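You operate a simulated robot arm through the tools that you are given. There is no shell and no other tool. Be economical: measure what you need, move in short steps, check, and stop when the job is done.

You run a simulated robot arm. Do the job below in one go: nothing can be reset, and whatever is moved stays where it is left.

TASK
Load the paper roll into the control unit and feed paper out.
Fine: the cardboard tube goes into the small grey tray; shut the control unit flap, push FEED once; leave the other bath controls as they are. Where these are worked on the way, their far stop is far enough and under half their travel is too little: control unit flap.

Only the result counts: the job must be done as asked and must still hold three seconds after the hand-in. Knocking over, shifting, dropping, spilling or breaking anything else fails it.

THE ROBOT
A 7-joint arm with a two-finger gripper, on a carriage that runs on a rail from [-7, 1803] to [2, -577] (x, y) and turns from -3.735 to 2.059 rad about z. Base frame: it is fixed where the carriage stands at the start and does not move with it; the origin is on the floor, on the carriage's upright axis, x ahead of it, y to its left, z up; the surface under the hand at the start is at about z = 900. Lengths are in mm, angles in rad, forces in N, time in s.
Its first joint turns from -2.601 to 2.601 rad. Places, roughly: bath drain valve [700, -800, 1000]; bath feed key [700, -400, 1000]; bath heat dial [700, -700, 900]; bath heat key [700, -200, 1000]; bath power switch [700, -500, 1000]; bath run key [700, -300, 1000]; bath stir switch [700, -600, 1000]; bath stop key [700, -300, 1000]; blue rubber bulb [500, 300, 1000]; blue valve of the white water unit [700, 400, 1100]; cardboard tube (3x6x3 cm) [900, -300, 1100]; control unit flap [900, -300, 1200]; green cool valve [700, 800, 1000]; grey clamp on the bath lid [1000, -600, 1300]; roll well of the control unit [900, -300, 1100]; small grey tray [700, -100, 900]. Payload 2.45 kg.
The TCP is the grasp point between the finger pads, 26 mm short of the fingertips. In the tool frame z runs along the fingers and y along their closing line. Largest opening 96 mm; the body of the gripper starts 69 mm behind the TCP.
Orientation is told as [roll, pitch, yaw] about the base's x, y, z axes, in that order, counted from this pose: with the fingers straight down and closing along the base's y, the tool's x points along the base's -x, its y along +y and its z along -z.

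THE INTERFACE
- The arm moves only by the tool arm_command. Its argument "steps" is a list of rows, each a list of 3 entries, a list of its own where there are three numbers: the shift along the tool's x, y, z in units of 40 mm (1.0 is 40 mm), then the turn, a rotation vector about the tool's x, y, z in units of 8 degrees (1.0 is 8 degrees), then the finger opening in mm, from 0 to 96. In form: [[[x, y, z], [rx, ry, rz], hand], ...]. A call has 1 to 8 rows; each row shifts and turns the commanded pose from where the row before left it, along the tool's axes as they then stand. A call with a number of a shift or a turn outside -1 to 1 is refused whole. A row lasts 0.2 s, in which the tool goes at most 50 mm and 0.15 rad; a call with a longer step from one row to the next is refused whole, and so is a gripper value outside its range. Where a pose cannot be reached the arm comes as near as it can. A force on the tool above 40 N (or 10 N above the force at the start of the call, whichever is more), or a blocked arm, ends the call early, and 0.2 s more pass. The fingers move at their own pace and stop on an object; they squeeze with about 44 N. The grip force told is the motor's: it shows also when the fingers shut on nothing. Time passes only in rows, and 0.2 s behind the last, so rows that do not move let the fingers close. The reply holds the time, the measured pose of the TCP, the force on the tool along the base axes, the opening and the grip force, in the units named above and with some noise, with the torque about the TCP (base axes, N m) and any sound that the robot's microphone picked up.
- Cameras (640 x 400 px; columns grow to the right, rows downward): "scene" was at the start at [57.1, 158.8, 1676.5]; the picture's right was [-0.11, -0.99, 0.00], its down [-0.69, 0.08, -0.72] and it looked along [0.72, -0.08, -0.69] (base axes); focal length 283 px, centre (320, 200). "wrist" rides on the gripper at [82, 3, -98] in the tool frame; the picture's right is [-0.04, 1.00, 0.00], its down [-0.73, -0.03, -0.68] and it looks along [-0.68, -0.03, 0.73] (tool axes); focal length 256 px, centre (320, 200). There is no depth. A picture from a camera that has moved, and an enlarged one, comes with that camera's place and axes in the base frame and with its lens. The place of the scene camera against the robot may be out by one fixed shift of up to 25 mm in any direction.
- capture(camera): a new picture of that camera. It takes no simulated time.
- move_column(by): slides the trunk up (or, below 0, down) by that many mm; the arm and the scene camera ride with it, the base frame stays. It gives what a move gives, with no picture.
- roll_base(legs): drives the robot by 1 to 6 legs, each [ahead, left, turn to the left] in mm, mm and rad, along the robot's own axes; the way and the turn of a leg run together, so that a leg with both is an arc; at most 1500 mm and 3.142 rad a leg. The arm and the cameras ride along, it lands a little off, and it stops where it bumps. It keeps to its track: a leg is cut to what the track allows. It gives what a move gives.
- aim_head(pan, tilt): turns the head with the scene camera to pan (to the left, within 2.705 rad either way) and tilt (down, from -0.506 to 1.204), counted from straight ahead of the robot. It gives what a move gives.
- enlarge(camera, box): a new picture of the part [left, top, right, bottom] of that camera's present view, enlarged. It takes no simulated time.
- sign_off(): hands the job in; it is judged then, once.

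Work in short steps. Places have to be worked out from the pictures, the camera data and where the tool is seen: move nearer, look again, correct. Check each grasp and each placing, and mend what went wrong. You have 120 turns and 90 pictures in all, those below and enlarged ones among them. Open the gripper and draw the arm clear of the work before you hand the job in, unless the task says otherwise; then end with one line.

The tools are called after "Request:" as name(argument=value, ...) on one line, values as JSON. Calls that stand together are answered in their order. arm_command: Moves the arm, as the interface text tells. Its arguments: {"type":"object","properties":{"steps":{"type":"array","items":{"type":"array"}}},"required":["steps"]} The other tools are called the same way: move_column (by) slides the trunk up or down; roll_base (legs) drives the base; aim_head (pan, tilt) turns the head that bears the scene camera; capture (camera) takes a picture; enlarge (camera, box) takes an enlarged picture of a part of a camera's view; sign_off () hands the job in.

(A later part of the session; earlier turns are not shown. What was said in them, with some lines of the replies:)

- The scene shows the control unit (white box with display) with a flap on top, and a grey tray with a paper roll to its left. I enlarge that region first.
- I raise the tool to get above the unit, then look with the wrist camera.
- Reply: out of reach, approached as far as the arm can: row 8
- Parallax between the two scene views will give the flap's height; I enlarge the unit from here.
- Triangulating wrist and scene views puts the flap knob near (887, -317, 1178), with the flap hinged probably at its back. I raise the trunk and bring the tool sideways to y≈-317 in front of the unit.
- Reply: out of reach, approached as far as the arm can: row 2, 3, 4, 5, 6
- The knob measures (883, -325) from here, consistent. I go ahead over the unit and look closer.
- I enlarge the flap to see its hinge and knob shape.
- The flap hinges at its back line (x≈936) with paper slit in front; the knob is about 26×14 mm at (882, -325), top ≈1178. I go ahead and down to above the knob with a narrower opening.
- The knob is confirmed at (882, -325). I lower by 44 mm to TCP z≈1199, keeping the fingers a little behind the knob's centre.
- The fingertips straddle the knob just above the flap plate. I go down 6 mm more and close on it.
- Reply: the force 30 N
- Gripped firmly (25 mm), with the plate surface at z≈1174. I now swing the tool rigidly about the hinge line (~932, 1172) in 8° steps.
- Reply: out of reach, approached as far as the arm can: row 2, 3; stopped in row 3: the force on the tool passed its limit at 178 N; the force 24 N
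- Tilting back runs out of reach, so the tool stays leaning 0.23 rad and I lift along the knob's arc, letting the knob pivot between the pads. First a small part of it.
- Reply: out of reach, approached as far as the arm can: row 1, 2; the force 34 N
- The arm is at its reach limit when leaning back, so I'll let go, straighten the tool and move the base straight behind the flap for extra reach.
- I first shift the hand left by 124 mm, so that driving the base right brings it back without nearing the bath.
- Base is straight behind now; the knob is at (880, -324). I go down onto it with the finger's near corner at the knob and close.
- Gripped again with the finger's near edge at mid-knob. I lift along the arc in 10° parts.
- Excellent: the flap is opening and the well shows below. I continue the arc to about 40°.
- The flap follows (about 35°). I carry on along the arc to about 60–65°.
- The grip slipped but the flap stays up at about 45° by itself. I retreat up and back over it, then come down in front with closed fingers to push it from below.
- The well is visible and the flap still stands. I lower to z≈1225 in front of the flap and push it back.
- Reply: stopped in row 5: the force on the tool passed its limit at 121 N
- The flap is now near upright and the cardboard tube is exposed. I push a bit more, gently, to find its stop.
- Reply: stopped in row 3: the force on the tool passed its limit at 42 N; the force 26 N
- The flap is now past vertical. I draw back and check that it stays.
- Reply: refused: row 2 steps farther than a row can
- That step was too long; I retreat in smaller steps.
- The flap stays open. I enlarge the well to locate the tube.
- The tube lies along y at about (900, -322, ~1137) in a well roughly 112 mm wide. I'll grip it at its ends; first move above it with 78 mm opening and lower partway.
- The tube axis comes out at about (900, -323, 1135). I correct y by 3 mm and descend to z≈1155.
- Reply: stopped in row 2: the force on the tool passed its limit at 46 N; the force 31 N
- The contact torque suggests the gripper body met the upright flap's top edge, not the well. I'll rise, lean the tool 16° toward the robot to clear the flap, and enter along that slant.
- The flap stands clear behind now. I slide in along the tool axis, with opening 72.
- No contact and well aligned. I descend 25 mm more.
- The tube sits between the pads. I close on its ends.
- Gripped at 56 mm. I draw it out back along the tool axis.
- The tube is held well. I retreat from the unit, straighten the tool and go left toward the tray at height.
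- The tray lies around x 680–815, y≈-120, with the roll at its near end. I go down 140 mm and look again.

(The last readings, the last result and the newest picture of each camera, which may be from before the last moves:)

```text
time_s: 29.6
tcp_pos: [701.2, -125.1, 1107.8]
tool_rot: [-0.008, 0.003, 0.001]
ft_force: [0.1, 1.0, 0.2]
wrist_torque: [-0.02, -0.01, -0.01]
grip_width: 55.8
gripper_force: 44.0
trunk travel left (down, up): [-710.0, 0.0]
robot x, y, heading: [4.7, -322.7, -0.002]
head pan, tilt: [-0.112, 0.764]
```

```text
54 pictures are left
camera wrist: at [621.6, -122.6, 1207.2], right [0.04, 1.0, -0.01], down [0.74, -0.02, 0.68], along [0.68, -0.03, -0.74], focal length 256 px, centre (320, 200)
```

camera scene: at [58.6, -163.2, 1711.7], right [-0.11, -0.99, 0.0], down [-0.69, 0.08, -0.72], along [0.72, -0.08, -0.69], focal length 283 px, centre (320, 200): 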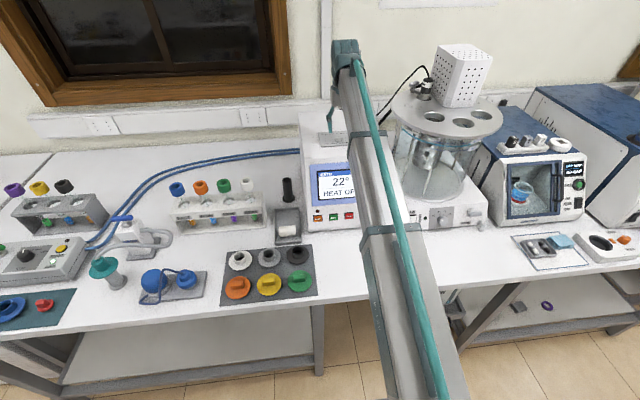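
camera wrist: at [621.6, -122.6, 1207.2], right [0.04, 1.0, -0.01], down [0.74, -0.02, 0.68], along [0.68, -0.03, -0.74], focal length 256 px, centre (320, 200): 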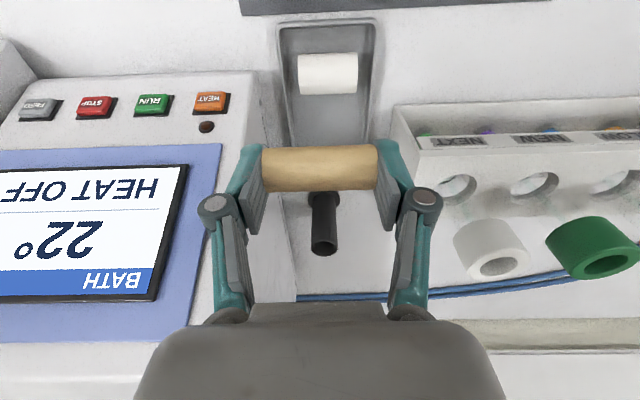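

The roll is at about (705, -120, axis z≈915) and the tray spans x≈662–822. I bring the tube over the free rear part (775, -120) at z≈1000 and check.

Request:
arm_command(steps=[[[-0.9, 0.06, 0.5], [0, 0, 0], 50], [[-0.95, 0.06, 0.6], [0, 0, 0], 50], [[0, 0, 0.9], [0, 0, 0], 50], [[0, 0, 0.7], [0, 0, 0], 50]])

Request:
capture(camera="wrist")

Request:
enlarge(camera="scene", box=[230, 130, 390, 250])

```text
time_s: 30.6
tcp_pos: [778.8, -122.9, 998.7]
tool_rot: [-0.007, 0.003, 0.004]
ft_force: [-0.2, 0.5, 0.2]
wrist_torque: [0.01, -0.01, 0.03]
grip_width: 56.0
gripper_force: 44.3
trunk travel left (down, up): [-710.0, 0.0]
robot x, y, heading: [0.9, -321.7, -0.007]
head pan, tilt: [-0.112, 0.764]
```

```text
53 pictures are left
camera wrist: at [697.7, -119.4, 1097.3], right [0.04, 1.0, -0.01], down [0.74, -0.02, 0.68], along [0.68, -0.03, -0.74], focal length 256 px, centre (320, 200)
```

wrist: 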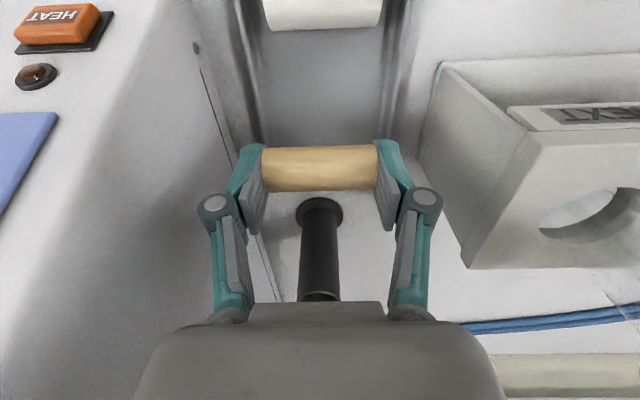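

```text
3.33 times, centred on (310, 190) of scene
camera zoom: at [59.0, -161.6, 1711.6], right [-0.11, -0.99, 0.0], down [-0.69, 0.08, -0.72], along [0.72, -0.08, -0.69], focal length 944 px, centre (353, 233)
```

zoom: 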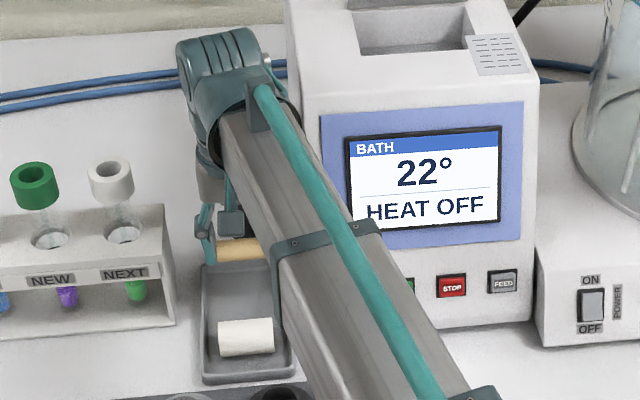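

The tray floor is visible up to beyond x≈811, so (777, -121) is inside it. I lower the tube to just above the floor.

Request:
arm_command(steps=[[[0, 0.05, 0.7], [0, 0, 0], 50], [[0, 0, 0.7], [0, 0, 0], 50]])

Request:
capture(camera="wrist")

```text
time_s: 31.2
tcp_pos: [778.6, -123.5, 943.3]
tool_rot: [-0.006, 0.004, 0.005]
ft_force: [0.1, 1.0, 0.0]
wrist_torque: [0.01, -0.04, -0.04]
grip_width: 55.8
gripper_force: 43.4
trunk travel left (down, up): [-710.0, 0.0]
robot x, y, heading: [1.2, -319.0, -0.001]
head pan, tilt: [-0.112, 0.764]
```

```text
51 pictures are left
camera wrist: at [697.3, -120.0, 1040.7], right [0.04, 1.0, -0.01], down [0.74, -0.02, 0.68], along [0.68, -0.03, -0.74], focal length 256 px, centre (320, 200)
```

wrist: 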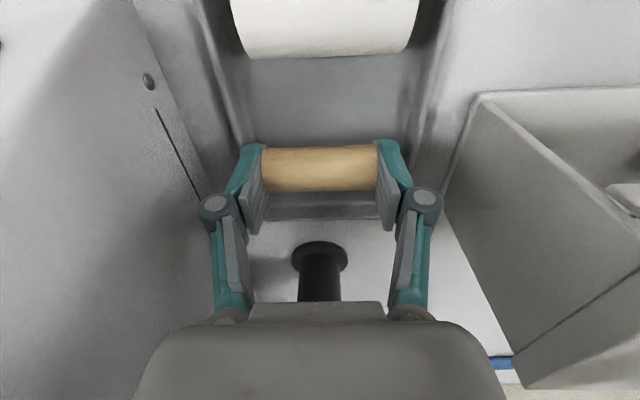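

The tube is inside the tray walls with the rear wall beyond it. I lower in small steps until light contact.

Request:
arm_command(steps=[[[0, 0, 0.15], [0, 0, 0], 50], [[0, 0, 0.1], [0, 0, 0], 50]])

```text
time_s: 31.8
tcp_pos: [777.8, -121.5, 934.0]
tool_rot: [-0.005, 0.001, 0.004]
ft_force: [-0.1, 0.0, 0.0]
wrist_torque: [0.03, 0.02, 0.01]
grip_width: 56.1
gripper_force: 44.3
trunk travel left (down, up): [-710.0, 0.0]
robot x, y, heading: [2.0, -320.7, -0.0]
head pan, tilt: [-0.112, 0.764]
```

No contact yet; a few millimetres more.

Request:
arm_command(steps=[[[0, 0, 0.07], [0, 0, 0], 50], [[0, 0, 0.06], [0, 0, 0], 50]])

Request:
enlarge(camera="wrist", box=[220, 110, 430, 240])

```text
time_s: 32.4
tcp_pos: [778.6, -122.5, 929.7]
tool_rot: [-0.005, 0.0, 0.003]
ft_force: [0.5, 1.1, 12.6]
wrist_torque: [0.17, -0.03, 0.01]
grip_width: 56.3
gripper_force: 44.3
trunk travel left (down, up): [-710.0, 0.0]
robot x, y, heading: [2.8, -320.9, -0.003]
head pan, tilt: [-0.112, 0.764]
```

```text
3.05 times, centred on (325, 175) of wrist
camera zoom: at [697.2, -119.0, 1029.1], right [0.04, 1.0, -0.01], down [0.73, -0.02, 0.68], along [0.68, -0.03, -0.73], focal length 780 px, centre (305, 276)
```

zoom: 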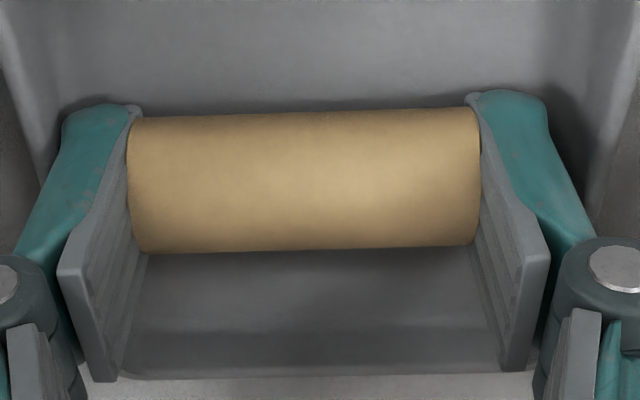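

It touches the tray floor (12 N). I open by 8 mm only, given the walls, then rise straight up.

Request:
arm_command(steps=[[[0, 0, -0.03], [0, 0, 0], 63], [[0, 0, 0], [0, 0, 0], 63], [[0, 0, -0.4], [0, 0, 0], 63], [[0, 0, -0.8], [0, 0, 0], 63], [[0, 0, -0.8], [0, 0, 0], 63]])

Request:
capture(camera="wrist")

```text
time_s: 33.6
tcp_pos: [776.7, -123.8, 1009.6]
tool_rot: [-0.005, 0.003, 0.004]
ft_force: [-0.1, -0.1, 0.4]
wrist_torque: [0.02, 0.01, -0.02]
grip_width: 62.9
gripper_force: 0.1
trunk travel left (down, up): [-710.0, 0.0]
robot x, y, heading: [1.1, -321.6, -0.004]
head pan, tilt: [-0.112, 0.764]
```

```text
49 pictures are left
camera wrist: at [695.9, -119.9, 1107.2], right [0.04, 1.0, -0.01], down [0.74, -0.02, 0.68], along [0.68, -0.03, -0.74], focal length 256 px, centre (320, 200)
```

wrist: 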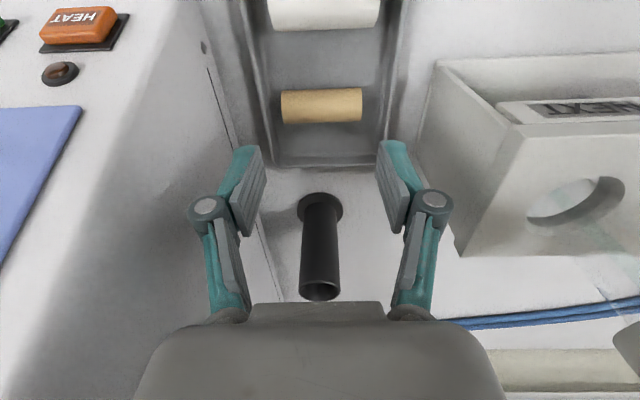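

The tube lies safely in the tray. Now I move back over the paper roll and look.

Request:
arm_command(steps=[[[0.9, 0, 0], [0, 0, 0], 80], [[0.9, 0.05, 0], [0, 0, 0], 80], [[0.5, 0, 0.3], [0, 0, 0], 80]])

Request:
capture(camera="wrist")

```text
time_s: 34.4
tcp_pos: [684.3, -122.3, 997.4]
tool_rot: [-0.008, 0.002, 0.004]
ft_force: [-0.2, 0.3, -0.4]
wrist_torque: [-0.01, 0.01, 0.0]
grip_width: 80.0
gripper_force: 0.1
trunk travel left (down, up): [-710.0, 0.0]
robot x, y, heading: [4.2, -320.8, 0.001]
head pan, tilt: [-0.112, 0.764]
```

```text
48 pictures are left
camera wrist: at [603.6, -119.0, 1095.3], right [0.04, 1.0, -0.01], down [0.74, -0.02, 0.68], along [0.68, -0.03, -0.74], focal length 256 px, centre (320, 200)
```

wrist: 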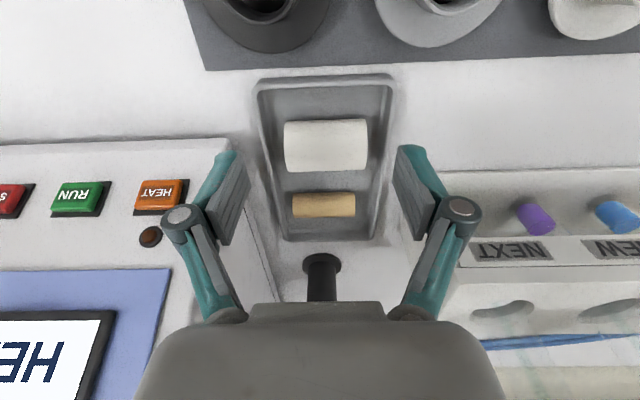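

A clear view of tray, roll and tube; I enlarge it to measure the roll.

Request:
enlarge(camera="wrist", box=[230, 60, 420, 250])

```text
2.11 times, centred on (325, 155) of wrist
camera zoom: at [603.6, -119.0, 1095.3], right [0.04, 1.0, -0.01], down [0.74, -0.02, 0.68], along [0.68, -0.03, -0.74], focal length 539 px, centre (310, 295)
```

zoom: 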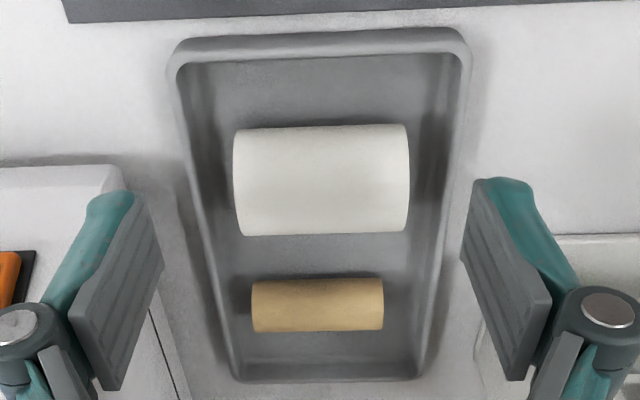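

Roll: length ≈59 mm, diameter ≈38, axis at about (710, -121, 920). I descend over it with opening 70, to z≈965 first.

Request:
arm_command(steps=[[[-0.6, 0.02, 0.3], [0, 0, 0], 70], [[-0.05, 0, 0.5], [0, 0, 0], 70]])

Request:
capture(camera="wrist")

```text
time_s: 35.0
tcp_pos: [711.2, -122.3, 965.8]
tool_rot: [-0.007, 0.002, 0.003]
ft_force: [0.8, -0.6, -0.1]
wrist_torque: [0.0, 0.01, 0.02]
grip_width: 70.1
gripper_force: 0.1
trunk travel left (down, up): [-710.0, 0.0]
robot x, y, heading: [2.6, -322.2, -0.001]
head pan, tilt: [-0.112, 0.764]
```

```text
46 pictures are left
camera wrist: at [630.6, -117.7, 1063.7], right [0.04, 1.0, -0.01], down [0.74, -0.02, 0.68], along [0.68, -0.03, -0.74], focal length 256 px, centre (320, 200)
```

wrist: 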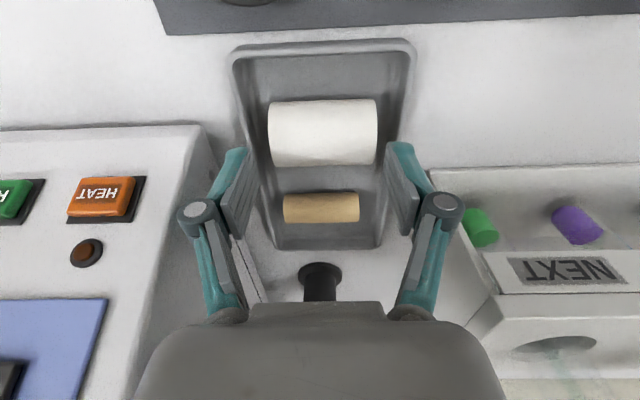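

Aligned in y; I shift x back 3 mm, descend to z≈947 and close.

Request:
arm_command(steps=[[[0.08, 0, 0.3], [0, 0, 0], 68], [[0, 0, 0.17], [0, 0, 0], 67]])

Request:
enlarge(camera="wrist", box=[200, 60, 440, 210])

```text
time_s: 35.6
tcp_pos: [709.4, -120.8, 946.8]
tool_rot: [-0.006, 0.003, 0.004]
ft_force: [0.0, 0.4, 0.2]
wrist_torque: [-0.02, -0.01, 0.01]
grip_width: 67.0
gripper_force: 0.1
trunk travel left (down, up): [-710.0, 0.0]
robot x, y, heading: [4.2, -318.8, 0.0]
head pan, tilt: [-0.112, 0.764]
```

```text
2.67 times, centred on (320, 135) of wrist
camera zoom: at [628.0, -117.1, 1045.5], right [0.04, 1.0, -0.01], down [0.74, -0.02, 0.68], along [0.68, -0.03, -0.74], focal length 683 px, centre (320, 373)
```

zoom: 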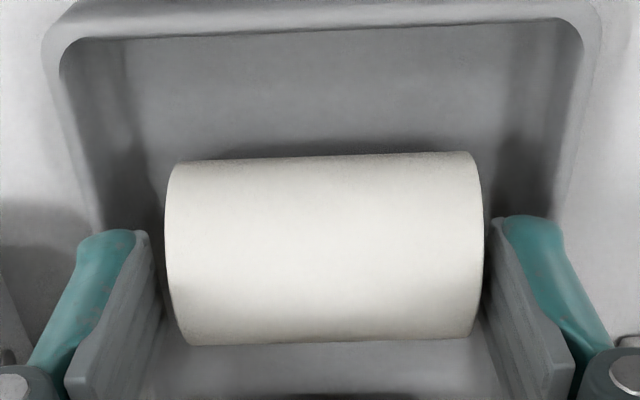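

The fingers fit inside the tray; I lower 5 mm more for a better hold and close.

Request:
arm_command(steps=[[[0, 0, 0.12], [0, 0, 0], 67], [[0, 0, 0], [0, 0, 0], 50], [[0, 0, 0], [0, 0, 0], 50]])

Request:
enlarge(camera="wrist", box=[200, 60, 440, 210])

```text
time_s: 36.4
tcp_pos: [709.0, -120.1, 943.6]
tool_rot: [-0.005, 0.003, 0.004]
ft_force: [0.3, 1.1, 1.4]
wrist_torque: [0.05, 0.01, 0.03]
grip_width: 56.8
gripper_force: 43.9
trunk travel left (down, up): [-710.0, 0.0]
robot x, y, heading: [0.6, -319.0, 0.001]
head pan, tilt: [-0.112, 0.764]
```

```text
2.67 times, centred on (320, 135) of wrist
camera zoom: at [628.0, -117.1, 1041.2], right [0.04, 1.0, -0.01], down [0.74, -0.02, 0.68], along [0.68, -0.03, -0.74], focal length 683 px, centre (320, 373)
```

zoom: 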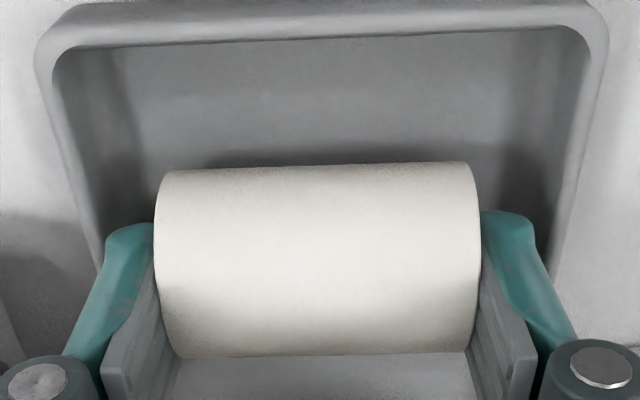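

The roll is held (57 mm). I lift it straight up.

Request:
arm_command(steps=[[[0, 0, -0.5], [0, 0, 0], 50], [[0, 0, -1], [0, 0, 0], 50], [[0, 0, -1], [0, 0, 0], 50], [[0, 0, -1], [0, 0, 0], 50], [[0, 0, -1], [0, 0, 0], 50], [[0, 0, -1], [0, 0, 0], 50], [[0, 0, -1], [0, 0, 0], 50], [[0, 0, -1], [0, 0, 0], 50]])

Request:
capture(camera="wrist")

```text
time_s: 38.2
tcp_pos: [709.1, -114.3, 1245.6]
tool_rot: [-0.008, 0.003, 0.002]
ft_force: [-0.4, -0.9, -1.1]
wrist_torque: [0.03, -0.01, -0.04]
grip_width: 57.0
gripper_force: 44.5
trunk travel left (down, up): [-710.0, 0.0]
robot x, y, heading: [1.8, -322.5, 0.0]
head pan, tilt: [-0.112, 0.764]
```

```text
43 pictures are left
camera wrist: at [628.3, -110.7, 1343.6], right [0.04, 1.0, -0.01], down [0.74, -0.02, 0.68], along [0.68, -0.03, -0.74], focal length 256 px, centre (320, 200)
```

wrist: 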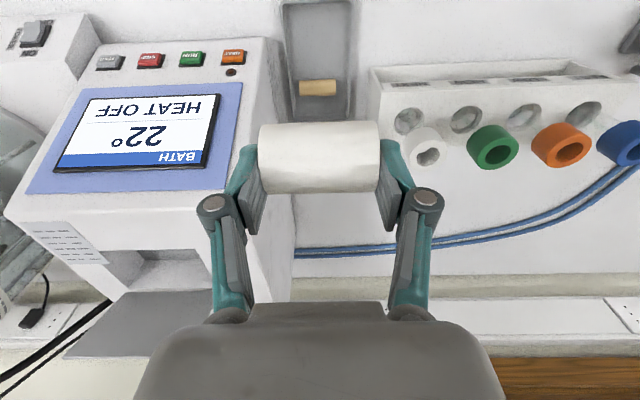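

Held near the fingertips. I move right to y≈-322 in front of the well's column, still short of it in x.

Request:
arm_command(steps=[[[0, -1, 0], [0, 0, 0], 50], [[0, -1, 0], [0, 0, 0], 50], [[0, -1, -0.2], [0, 0, 0], 50], [[0, -1, -0.2], [0, 0, 0], 50], [[0, -1, 0], [0, 0, 0], 50], [[-1, -0.15, 0], [0, -1, 0], 50], [[-1, 0, 0], [0, -1, 0], 50]])

Request:
capture(camera="wrist")

```text
time_s: 39.8
tcp_pos: [793.6, -323.1, 1269.9]
tool_rot: [-0.007, -0.278, 0.005]
ft_force: [-0.3, 0.0, -0.7]
wrist_torque: [0.01, 0.02, -0.02]
grip_width: 56.7
gripper_force: 44.2
trunk travel left (down, up): [-710.0, 0.0]
robot x, y, heading: [0.7, -320.1, -0.0]
head pan, tilt: [-0.112, 0.764]
```

```text
42 pictures are left
camera wrist: at [688.8, -319.4, 1341.8], right [0.04, 1.0, 0.0], down [0.52, -0.02, 0.85], along [0.85, -0.03, -0.52], focal length 256 px, centre (320, 200)
```

wrist: 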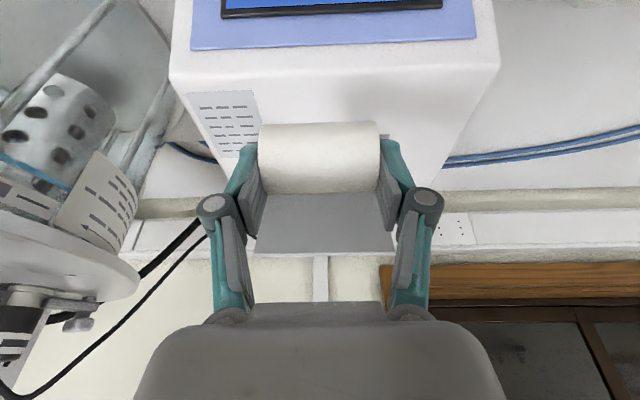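

I bring the roll to the entry line above the well (864, -323, 1259).

Request:
arm_command(steps=[[[-0.8, 0, 0.37], [0, 0, 0], 50], [[-0.8, 0, 0.37], [0, 0, 0], 50]])

Request:
capture(camera="wrist")

```text
time_s: 40.4
tcp_pos: [861.0, -317.9, 1256.9]
tool_rot: [-0.007, -0.276, 0.005]
ft_force: [0.7, 0.0, -0.7]
wrist_torque: [0.0, 0.02, -0.03]
grip_width: 56.7
gripper_force: 43.9
trunk travel left (down, up): [-710.0, 0.0]
robot x, y, heading: [1.7, -319.8, -0.001]
head pan, tilt: [-0.112, 0.764]
```

```text
41 pictures are left
camera wrist: at [756.1, -315.6, 1329.5], right [0.04, 1.0, 0.0], down [0.52, -0.02, 0.85], along [0.85, -0.03, -0.52], focal length 256 px, centre (320, 200)
```

wrist: 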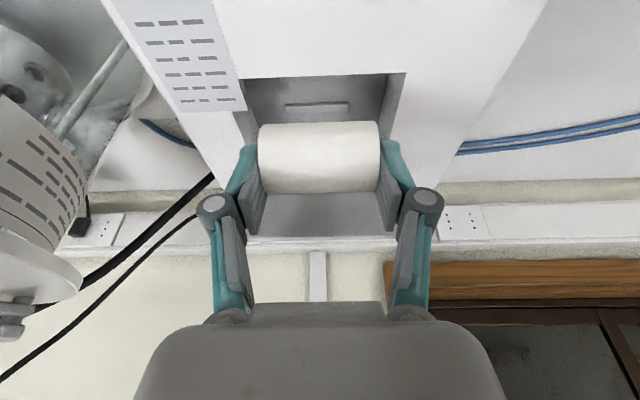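

Centred over the well. I slide in 60 mm along the tool axis.

Request:
arm_command(steps=[[[-0.05, -0.04, 0.5], [0, 0, 0], 50], [[0, 0, 0.5], [0, 0, 0], 50], [[0, 0, 0.5], [0, 0, 0], 50]])

Request:
capture(camera="wrist")

```text
time_s: 41.2
tcp_pos: [878.7, -325.0, 1197.4]
tool_rot: [-0.008, -0.274, 0.005]
ft_force: [-0.2, 0.7, 0.1]
wrist_torque: [0.02, -0.03, -0.02]
grip_width: 56.5
gripper_force: 44.2
trunk travel left (down, up): [-710.0, 0.0]
robot x, y, heading: [-0.4, -316.4, -0.002]
head pan, tilt: [-0.112, 0.764]
```

```text
40 pictures are left
camera wrist: at [773.3, -320.5, 1270.0], right [0.04, 1.0, 0.0], down [0.52, -0.02, 0.85], along [0.85, -0.03, -0.52], focal length 256 px, centre (320, 200)
```

wrist: 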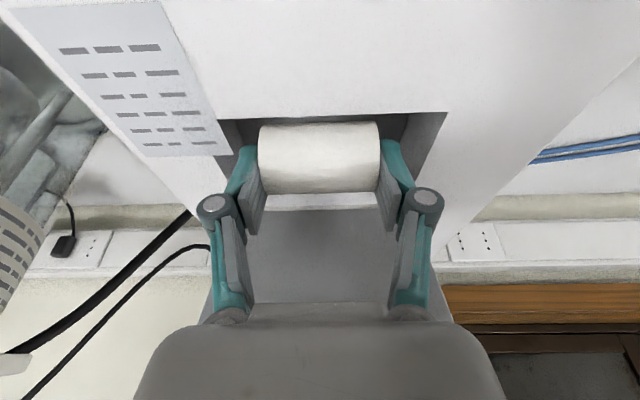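

Entering cleanly. I nudge 3 mm left and lower until light contact.

Request:
arm_command(steps=[[[-0.05, 0.08, 0.4], [0, 0, 0], 50], [[0, 0, 0.3], [0, 0, 0], 50]])

Request:
capture(camera="wrist")

```text
time_s: 41.8
tcp_pos: [887.1, -320.6, 1171.7]
tool_rot: [-0.007, -0.276, 0.006]
ft_force: [0.5, -0.1, -0.3]
wrist_torque: [0.0, -0.01, -0.02]
grip_width: 56.6
gripper_force: 44.3
trunk travel left (down, up): [-710.0, 0.0]
robot x, y, heading: [4.1, -319.9, -0.0]
head pan, tilt: [-0.112, 0.764]
```

```text
39 pictures are left
camera wrist: at [782.9, -317.8, 1243.9], right [0.04, 1.0, 0.0], down [0.52, -0.02, 0.85], along [0.85, -0.03, -0.52], focal length 256 px, centre (320, 200)
```

wrist: 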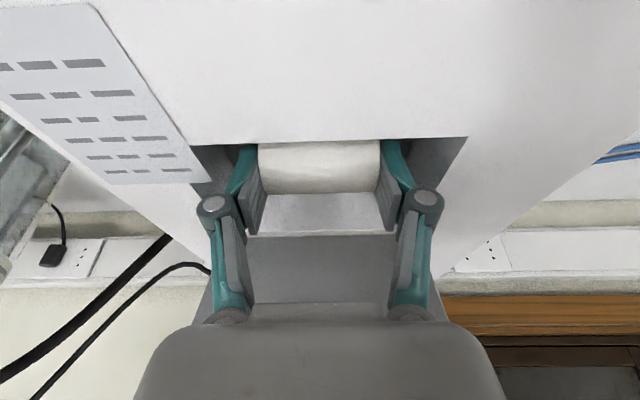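

Axis now at about z 1149; I continue in 3 mm steps to contact.

Request:
arm_command(steps=[[[-0.03, 0, 0.1], [0, 0, 0], 50], [[-0.03, 0, 0.08], [0, 0, 0], 50]])

```text
time_s: 42.4
tcp_pos: [892.1, -320.3, 1168.1]
tool_rot: [-0.007, -0.28, 0.007]
ft_force: [2.2, -0.1, 14.4]
wrist_torque: [0.14, -0.05, -0.06]
grip_width: 56.5
gripper_force: 44.5
trunk travel left (down, up): [-710.0, 0.0]
robot x, y, heading: [-3.9, -320.7, 0.006]
head pan, tilt: [-0.112, 0.764]
```

Contact with the floor (14 N, mostly vertical). I open and draw out along the tool axis.

Request:
arm_command(steps=[[[0, 0, -0.03], [0, 0, 0], 66], [[0, 0, 0], [0, 0, 0], 68], [[0, 0, -0.4], [0, 0, 0], 68], [[0, 0, -0.8], [0, 0, 0], 68], [[0, 0, -0.9], [0, 0, 0], 68]])

Request:
capture(camera="wrist")

```text
time_s: 43.6
tcp_pos: [866.8, -320.4, 1249.6]
tool_rot: [-0.008, -0.277, 0.005]
ft_force: [0.5, 0.5, 0.5]
wrist_torque: [0.0, -0.01, 0.02]
grip_width: 68.0
gripper_force: 0.2
trunk travel left (down, up): [-710.0, 0.0]
robot x, y, heading: [2.0, -319.4, 0.005]
head pan, tilt: [-0.112, 0.764]
```

```text
38 pictures are left
camera wrist: at [762.2, -317.4, 1320.8], right [0.04, 1.0, 0.0], down [0.52, -0.02, 0.85], along [0.85, -0.03, -0.52], focal length 256 px, centre (320, 200)
```

wrist: 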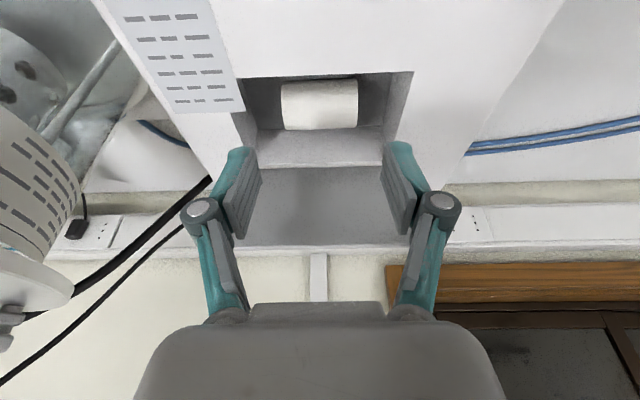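

The roll sits in the well and the flap stands upright. To shut it I'll lean the tool ~30°, pass over the flap's top edge with open fingers either side of the knob, and pull it forward from behind. First rise and lean.

Request:
arm_command(steps=[[[-0.2, 0, -0.72], [0, -0.9, 0], 68], [[-0.3, 0, -0.69], [0, -0.9, 0], 68], [[-0.25, 0, -0.4], [0, 0, 0], 68], [[0, 0, 0], [0, 0, 0], 68]])

Request:
capture(camera="wrist")

```text
time_s: 44.6
tcp_pos: [870.3, -320.8, 1325.3]
tool_rot: [-0.006, -0.529, 0.007]
ft_force: [0.1, 0.0, 1.0]
wrist_torque: [0.0, -0.01, 0.0]
grip_width: 67.8
gripper_force: 0.1
trunk travel left (down, up): [-710.0, 0.0]
robot x, y, heading: [1.2, -320.7, -0.001]
head pan, tilt: [-0.112, 0.764]
```

```text
37 pictures are left
camera wrist: at [750.0, -317.9, 1369.6], right [0.03, 1.0, 0.01], down [0.29, -0.02, 0.96], along [0.96, -0.03, -0.29], focal length 256 px, centre (320, 200)
```

wrist: 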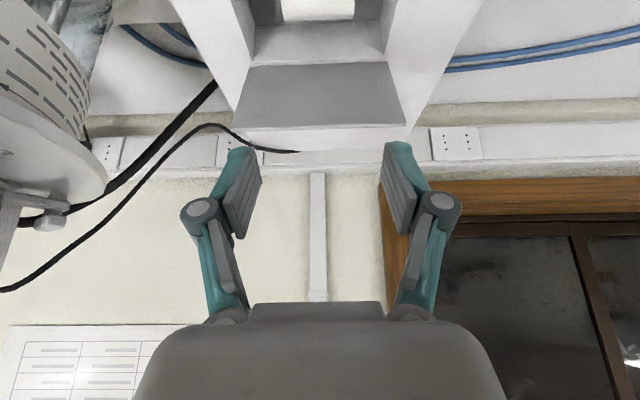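

Triangulation puts the flap's top edge at about (927, 1256), leaning slightly forward. I pass over it to (947, 1300) and then lower behind it.

Request:
arm_command(steps=[[[-0.67, 0, 0.75], [0, 0, 0], 68], [[-0.67, 0, 0.75], [0, 0, 0], 68], [[0, 0, 0], [0, 0, 0], 68]])

Request:
aim_head(pan=-0.25, tilt=0.6)

Request:
capture(camera="wrist")

Request:
capture(camera="scene")

```text
time_s: 45.4
tcp_pos: [947.2, -322.1, 1302.0]
tool_rot: [-0.009, -0.527, 0.006]
ft_force: [-0.2, -0.5, 0.5]
wrist_torque: [0.03, 0.01, 0.0]
grip_width: 68.2
gripper_force: 0.0
trunk travel left (down, up): [-710.0, 0.0]
robot x, y, heading: [4.5, -322.5, -0.005]
head pan, tilt: [-0.112, 0.764]
```

```text
time_s: 46.1
tcp_pos: [947.3, -322.3, 1301.5]
tool_rot: [-0.007, -0.526, 0.009]
ft_force: [0.1, -0.5, -0.8]
wrist_torque: [0.0, 0.0, 0.0]
grip_width: 67.8
gripper_force: 0.0
trunk travel left (down, up): [-710.0, 0.0]
robot x, y, heading: [-0.3, -319.5, -0.003]
head pan, tilt: [-0.25, 0.6]
```

```text
36 pictures are left
camera wrist: at [827.6, -318.7, 1345.8], right [0.03, 1.0, 0.01], down [0.29, -0.02, 0.96], along [0.96, -0.03, -0.29], focal length 256 px, centre (320, 200)
```

wrist: 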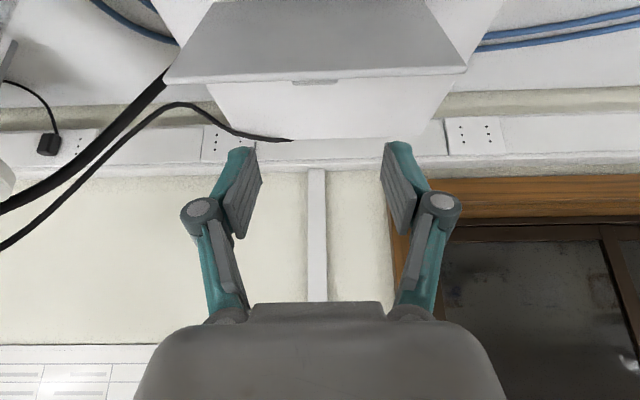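

```text
35 pictures are left
camera scene: at [62.3, -174.2, 1725.5], right [-0.25, -0.97, 0.0], down [-0.55, 0.14, -0.82], along [0.8, -0.2, -0.57], focal length 283 px, centre (320, 200)
```

scene: 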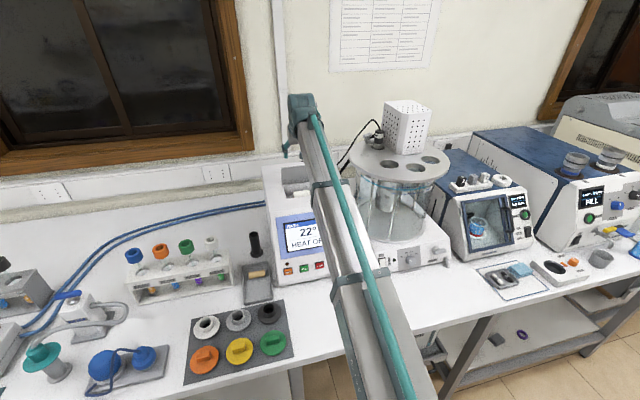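

The flap's edge (row 78, with the knob just behind) matches x≈926. I lower the fingertips behind it.

Request:
arm_command(steps=[[[0.2, 0, 0.33], [0, 0, 0], 68], [[0.2, 0, 0.33], [0, 0, 0], 68]])

Request:
capture(camera="wrist")

```text
time_s: 46.7
tcp_pos: [945.1, -319.9, 1269.9]
tool_rot: [-0.007, -0.526, 0.005]
ft_force: [-0.3, -0.6, 0.0]
wrist_torque: [-0.01, 0.0, 0.0]
grip_width: 67.7
gripper_force: 0.1
trunk travel left (down, up): [-710.0, 0.0]
robot x, y, heading: [2.7, -319.4, -0.001]
head pan, tilt: [-0.25, 0.6]
```

```text
34 pictures are left
camera wrist: at [826.2, -317.1, 1314.1], right [0.03, 1.0, 0.01], down [0.29, -0.02, 0.96], along [0.96, -0.03, -0.29], focal length 256 px, centre (320, 200)
```

wrist: 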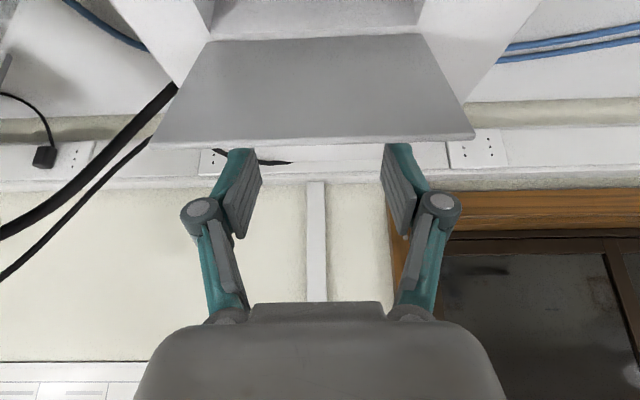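

The tips are now hidden behind the flap. I pull it forward gently.

Request:
arm_command(steps=[[[0.3, 0, -0.1], [0, 0, 0], 68], [[0.33, 0, -0.11], [0, 0, 0], 68], [[0.33, 0, -0.11], [0, 0, 0], 68], [[0.33, 0, -0.11], [0, 0, 0], 68]])

Request:
capture(camera="wrist")

```text
time_s: 47.7
tcp_pos: [889.4, -321.3, 1258.6]
tool_rot: [-0.008, -0.528, 0.005]
ft_force: [0.5, 0.3, 0.2]
wrist_torque: [-0.03, 0.01, 0.0]
grip_width: 68.1
gripper_force: 0.1
trunk travel left (down, up): [-710.0, 0.0]
robot x, y, heading: [1.0, -319.6, 0.001]
head pan, tilt: [-0.25, 0.6]
```

```text
33 pictures are left
camera wrist: at [771.2, -318.0, 1301.8], right [0.03, 1.0, 0.01], down [0.29, -0.02, 0.96], along [0.96, -0.03, -0.29], focal length 256 px, centre (320, 200)
```

wrist: 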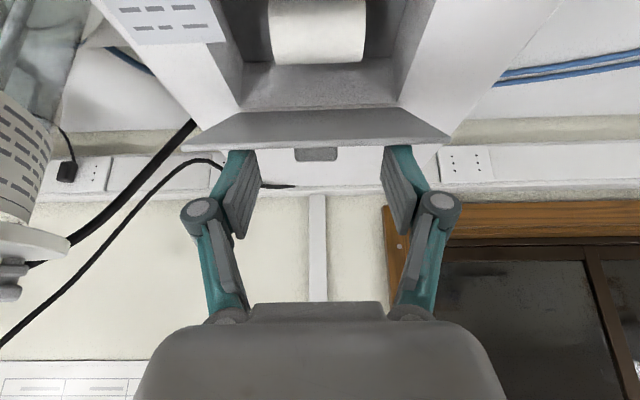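

The flap follows to about 50°. I continue forward and down along its arc.

Request:
arm_command(steps=[[[0.37, 0, 0.17], [0, 0, 0], 68], [[0.37, 0, 0.17], [0, 0, 0], 68], [[0.25, 0, 0.22], [0, 0, 0], 68]])

Request:
capture(camera="wrist")

```text
time_s: 48.5
tcp_pos: [869.2, -320.6, 1217.7]
tool_rot: [-0.008, -0.528, 0.009]
ft_force: [0.7, -0.1, 0.0]
wrist_torque: [-0.01, -0.01, 0.01]
grip_width: 67.9
gripper_force: 0.1
trunk travel left (down, up): [-710.0, 0.0]
robot x, y, heading: [2.5, -319.6, -0.001]
head pan, tilt: [-0.25, 0.6]
```

```text
32 pictures are left
camera wrist: at [750.1, -318.2, 1261.4], right [0.03, 1.0, 0.01], down [0.29, -0.02, 0.96], along [0.96, -0.03, -0.29], focal length 256 px, centre (320, 200)
```

wrist: 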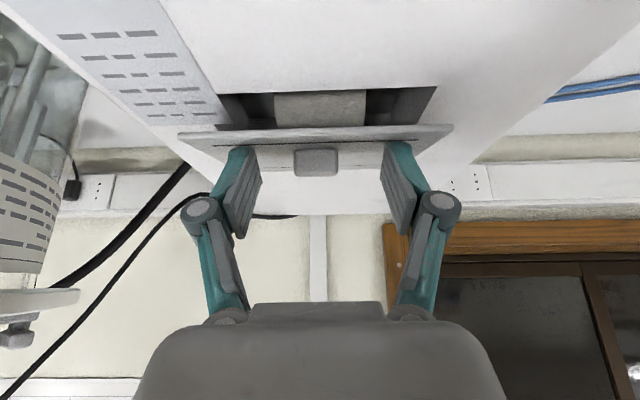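

Going well, about 20° left. I push straight down until contact force shows it's shut.

Request:
arm_command(steps=[[[0.15, 0, 0.22], [0, 0, 0], 68], [[0.15, 0, 0.22], [0, 0, 0], 68], [[0.1, 0, 0.17], [0, 0, 0], 68]])

Request:
capture(camera="wrist")

```text
time_s: 49.3
tcp_pos: [868.4, -320.1, 1196.8]
tool_rot: [-0.008, -0.54, 0.006]
ft_force: [8.3, 1.5, 33.6]
wrist_torque: [0.09, -0.15, -0.08]
grip_width: 72.1
gripper_force: 7.2
trunk travel left (down, up): [-710.0, 0.0]
robot x, y, heading: [3.5, -317.0, -0.002]
head pan, tilt: [-0.25, 0.6]
```

```text
31 pictures are left
camera wrist: at [748.4, -316.9, 1238.2], right [0.03, 1.0, 0.01], down [0.28, -0.02, 0.96], along [0.96, -0.03, -0.28], focal length 256 px, centre (320, 200)
```

wrist: 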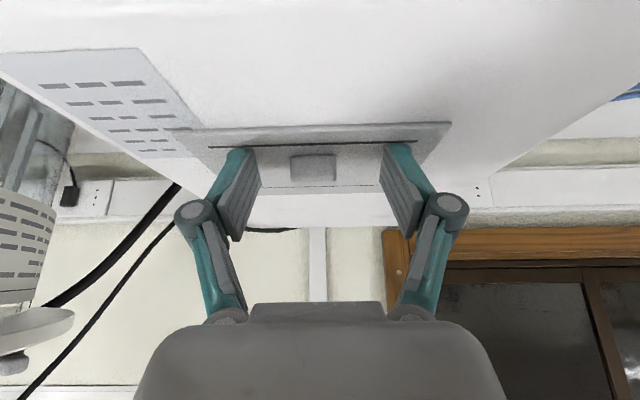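

33 N with the fingertips at plate level: the flap is shut. I lift off and straighten the tool, backing toward the front.

Request:
arm_command(steps=[[[-0.3, 0, -0.5], [0, 0, 0], 68], [[-0.3, 0, -0.6], [0, 0.9, 0], 68], [[0.3, 0, -0.6], [0, 1, 0], 68], [[0.9, 0, 0], [0, 1, 0], 68], [[1, 0, 0], [0, 0.9, 0], 68]])

Request:
capture(camera="wrist")

```text
time_s: 50.5
tcp_pos: [771.0, -321.6, 1244.8]
tool_rot: [-0.008, 0.004, 0.002]
ft_force: [0.2, -0.1, 0.7]
wrist_torque: [0.0, 0.0, 0.02]
grip_width: 68.0
gripper_force: 0.1
trunk travel left (down, up): [-710.0, 0.0]
robot x, y, heading: [6.3, -320.9, 0.001]
head pan, tilt: [-0.25, 0.6]
```

```text
30 pictures are left
camera wrist: at [690.2, -317.7, 1343.1], right [0.04, 1.0, -0.01], down [0.74, -0.02, 0.68], along [0.67, -0.03, -0.74], focal length 256 px, centre (320, 200)
```

wrist: 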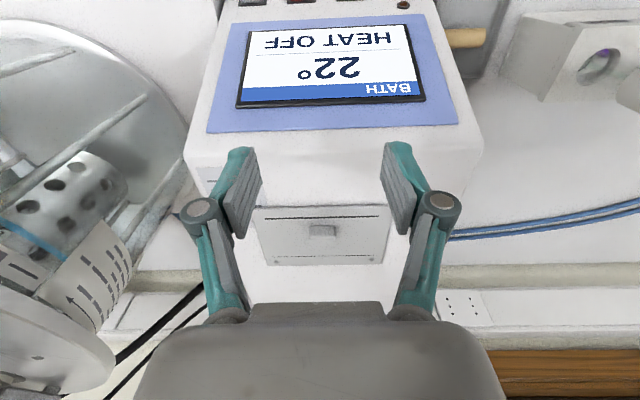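

The flap is shut flat. From three views the FEED key is at about (716, -399, 969) on a face leaning slightly back. I move back and right with closed fingers, then down in front of it.

Request:
arm_command(steps=[[[1, -0.5, 0], [0, 0, 0], 0], [[1, -0.5, 0], [0, 0, 0], 0], [[1, -0.5, 0.2], [0, 0, 0], 0], [[0.3, -0.45, 0.8], [0, 0, 0], 0], [[0, 0, 1], [0, 0, 0], 0], [[0, 0, 1], [0, 0, 0], 0], [[0, 0, 1], [0, 0, 0], 0], [[0, 0, 1], [0, 0, 0], 0]])

Request:
capture(camera="wrist")

```text
time_s: 52.3
tcp_pos: [638.7, -402.5, 1043.3]
tool_rot: [-0.006, 0.002, 0.002]
ft_force: [-0.1, -0.5, -0.6]
wrist_torque: [-0.03, 0.02, -0.01]
grip_width: 0.0
gripper_force: 29.0
trunk travel left (down, up): [-710.0, 0.0]
robot x, y, heading: [1.5, -322.7, -0.005]
head pan, tilt: [-0.25, 0.6]
```

```text
29 pictures are left
camera wrist: at [557.9, -398.5, 1142.5], right [0.04, 1.0, -0.01], down [0.74, -0.02, 0.68], along [0.68, -0.03, -0.74], focal length 256 px, centre (320, 200)
```

wrist: 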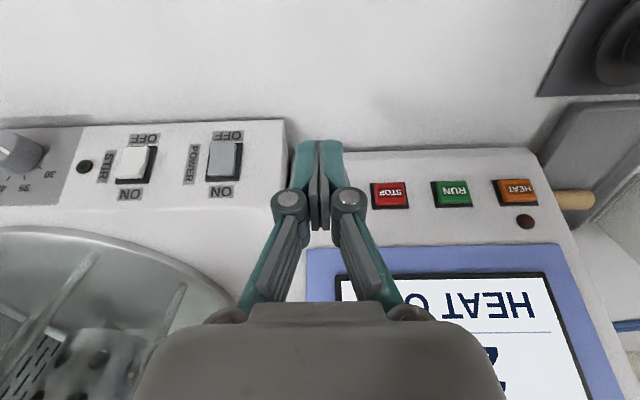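

FEED is just behind the closed fingers. I shift 5 mm left, lean the tool 32° and approach along its axis, stopping short.

Request:
arm_command(steps=[[[0, 0.14, 0], [0, -1, 0], 0], [[0, 0, 0], [0, -1, 0], 0], [[0, 0, 0], [0, -1, 0], 0], [[0, 0, 0], [0, -1, 0], 0], [[0, 0, 0.6], [0, 0, 0], 0], [[0, 0, 0.6], [0, 0, 0], 0]])

Request:
capture(camera="wrist")

```text
time_s: 53.7
tcp_pos: [665.6, -396.3, 1005.0]
tool_rot: [-0.009, -0.556, 0.007]
ft_force: [0.7, -0.2, 0.5]
wrist_torque: [0.02, 0.02, 0.02]
grip_width: 0.2
gripper_force: 28.6
trunk travel left (down, up): [-710.0, 0.0]
robot x, y, heading: [4.5, -319.2, -0.002]
head pan, tilt: [-0.25, 0.6]
```

```text
28 pictures are left
camera wrist: at [543.9, -392.7, 1043.6], right [0.03, 1.0, 0.01], down [0.26, -0.02, 0.96], along [0.96, -0.03, -0.26], focal length 256 px, centre (320, 200)
```

wrist: 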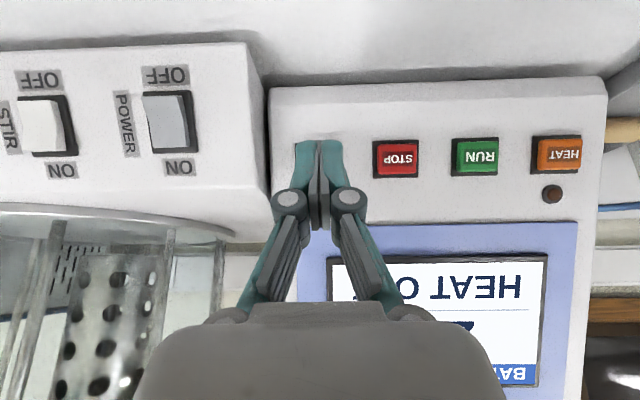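

FEED is straight ahead at z≈967. I bring the tip to about 10 mm in front of it.

Request:
arm_command(steps=[[[0, -0.04, 0.35], [0, 0, 0], 0], [[0, 0, 0.3], [0, 0, 0], 0]])

Request:
enlarge(camera="wrist", box=[230, 80, 420, 200])

Request:
enlarge(camera="scene", box=[250, 180, 410, 300])

```text
time_s: 54.3
tcp_pos: [679.1, -397.4, 982.9]
tool_rot: [-0.009, -0.556, 0.008]
ft_force: [-0.2, 0.5, -0.3]
wrist_torque: [-0.02, -0.01, 0.0]
grip_width: 0.0
gripper_force: 28.1
trunk travel left (down, up): [-710.0, 0.0]
robot x, y, heading: [2.7, -319.5, -0.002]
head pan, tilt: [-0.25, 0.6]
```

```text
3.33 times, centred on (325, 140) of wrist
camera zoom: at [557.6, -394.1, 1023.1], right [0.03, 1.0, 0.01], down [0.27, -0.02, 0.96], along [0.96, -0.03, -0.27], focal length 853 px, centre (303, 400)
```

zoom: 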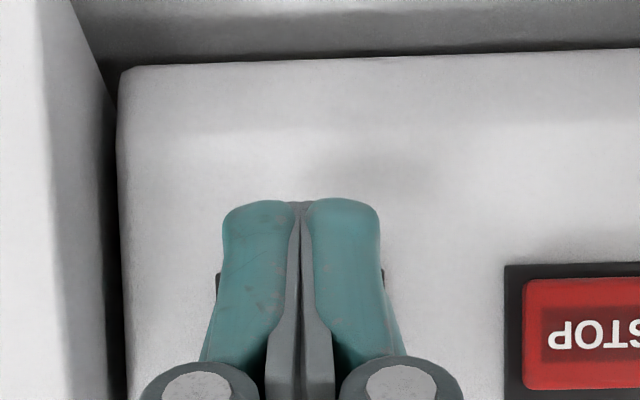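

```text
3.33 times, centred on (330, 240) of scene
camera zoom: at [62.5, -174.3, 1725.5], right [-0.25, -0.97, 0.0], down [-0.55, 0.14, -0.83], along [0.8, -0.2, -0.56], focal length 944 px, centre (287, 67)
```

zoom: 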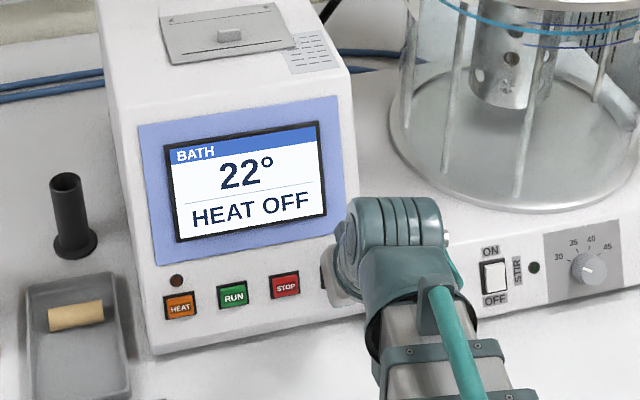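

The flap looks shut in the scene view, and the tip is level with FEED's middle. I push toward +x in small steps.

Request:
arm_command(steps=[[[-0.085, -0.02, 0.053], [0, 0, 0], 0], [[-0.085, 0, 0.053], [0, 0, 0], 0], [[-0.06, 0, 0.04], [0, 0, 0], 0]])

```text
time_s: 55.1
tcp_pos: [689.1, -398.9, 981.3]
tool_rot: [-0.008, -0.555, 0.006]
ft_force: [-1.4, -0.8, -0.6]
wrist_torque: [0.02, 0.01, 0.02]
grip_width: 6.0
gripper_force: 28.2
trunk travel left (down, up): [-710.0, 0.0]
robot x, y, heading: [-2.0, -318.3, -0.003]
head pan, tilt: [-0.25, 0.6]
heard: click
```

A click was heard. I look before doing anything more.

Request:
enlarge(camera="scene", box=[250, 150, 410, 270])

Request:
capture(camera="wrist")

```text
3.33 times, centred on (330, 210) of scene
camera zoom: at [62.2, -174.3, 1725.5], right [-0.25, -0.97, 0.0], down [-0.55, 0.14, -0.83], along [0.8, -0.2, -0.56], focal length 944 px, centre (287, 167)
```

zoom: 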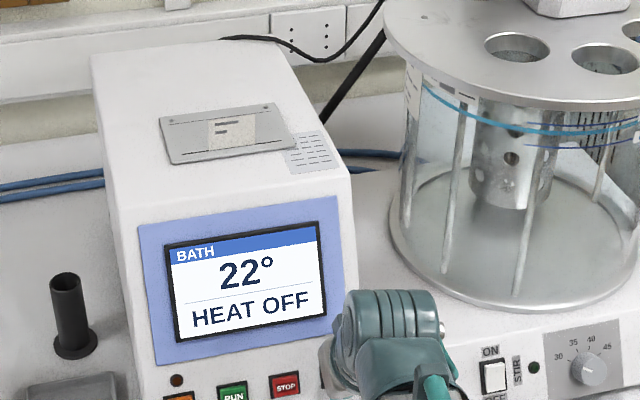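

```text
24 pictures are left
camera wrist: at [568.3, -394.9, 1021.7], right [0.03, 1.0, 0.01], down [0.27, -0.02, 0.96], along [0.96, -0.03, -0.27], focal length 256 px, centre (320, 200)
```

wrist: 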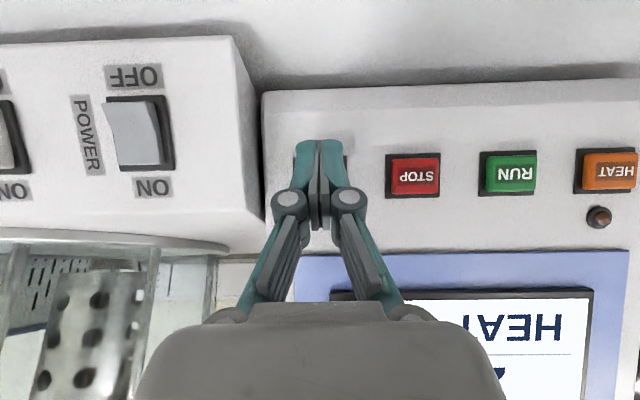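

Paper has been fed out over the flap. I retreat straight back from the key and then up, and verify.

Request:
arm_command(steps=[[[0.3, 0, -0.19], [0, 0, 0], 0], [[0.6, 0, -0.5], [0, 0, 0], 0], [[0.3, 0, -0.9], [0, 0.9, 0], 20], [[0, 0, -0.9], [0, 1, 0], 40], [[0, 0, -1], [0, 1, 0], 60], [[0, 0, -0.5], [0, 1, 0], 60]])

Request:
capture(camera="wrist")

Request:
capture(camera="scene")

Request:
enlarge(camera="scene", box=[220, 150, 380, 310])

```text
time_s: 56.5
tcp_pos: [584.7, -400.1, 1100.9]
tool_rot: [-0.007, -0.008, 0.002]
ft_force: [-0.9, 0.1, 0.7]
wrist_torque: [0.04, -0.02, -0.01]
grip_width: 59.8
gripper_force: 0.1
trunk travel left (down, up): [-710.0, 0.0]
robot x, y, heading: [0.3, -320.3, -0.003]
head pan, tilt: [-0.25, 0.6]
```

```text
23 pictures are left
camera wrist: at [502.9, -396.3, 1199.0], right [0.04, 1.0, -0.01], down [0.73, -0.02, 0.69], along [0.68, -0.03, -0.73], focal length 256 px, centre (320, 200)
```

wrist: 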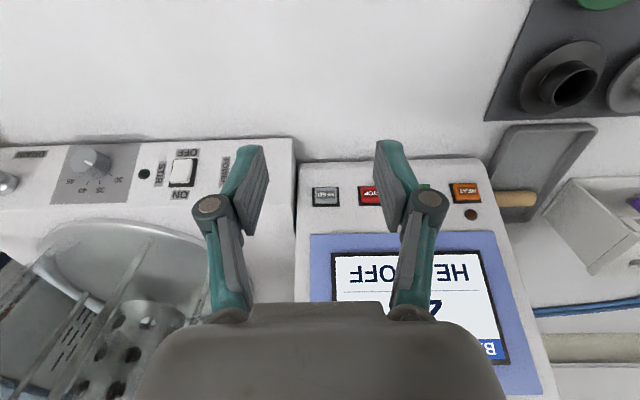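

```text
22 pictures are left
camera scene: at [62.7, -174.2, 1725.5], right [-0.25, -0.97, 0.0], down [-0.55, 0.14, -0.82], along [0.8, -0.2, -0.57], focal length 283 px, centre (320, 200)
```

scene: 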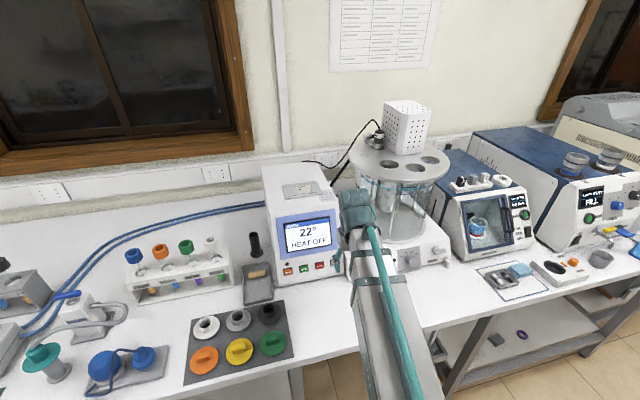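

```text
2.50 times, centred on (300, 230) of scene
camera zoom: at [62.7, -174.2, 1725.5], right [-0.25, -0.97, 0.0], down [-0.55, 0.14, -0.82], along [0.8, -0.2, -0.57], focal length 708 px, centre (370, 125)
```

zoom: 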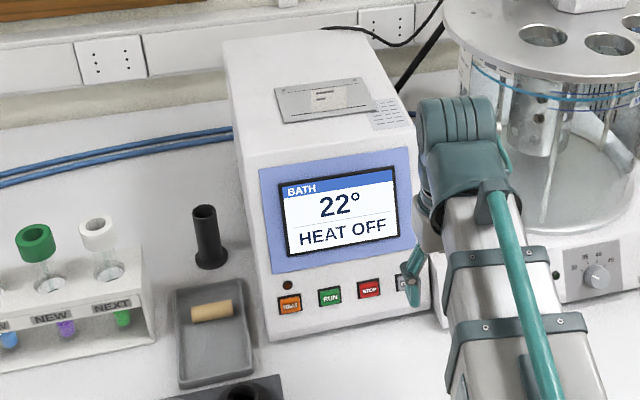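

The flap is shut with paper coming out of it, the tube is in the tray, the display is unchanged, and the arm is clear with the gripper open. I hand in.

Request:
sign_off()

```text
The job is handed in.
```

The paper roll is loaded in the control unit, the flap is shut, and one push of FEED brought paper out; the cardboard tube is in the small grey tray and no other bath control was worked.
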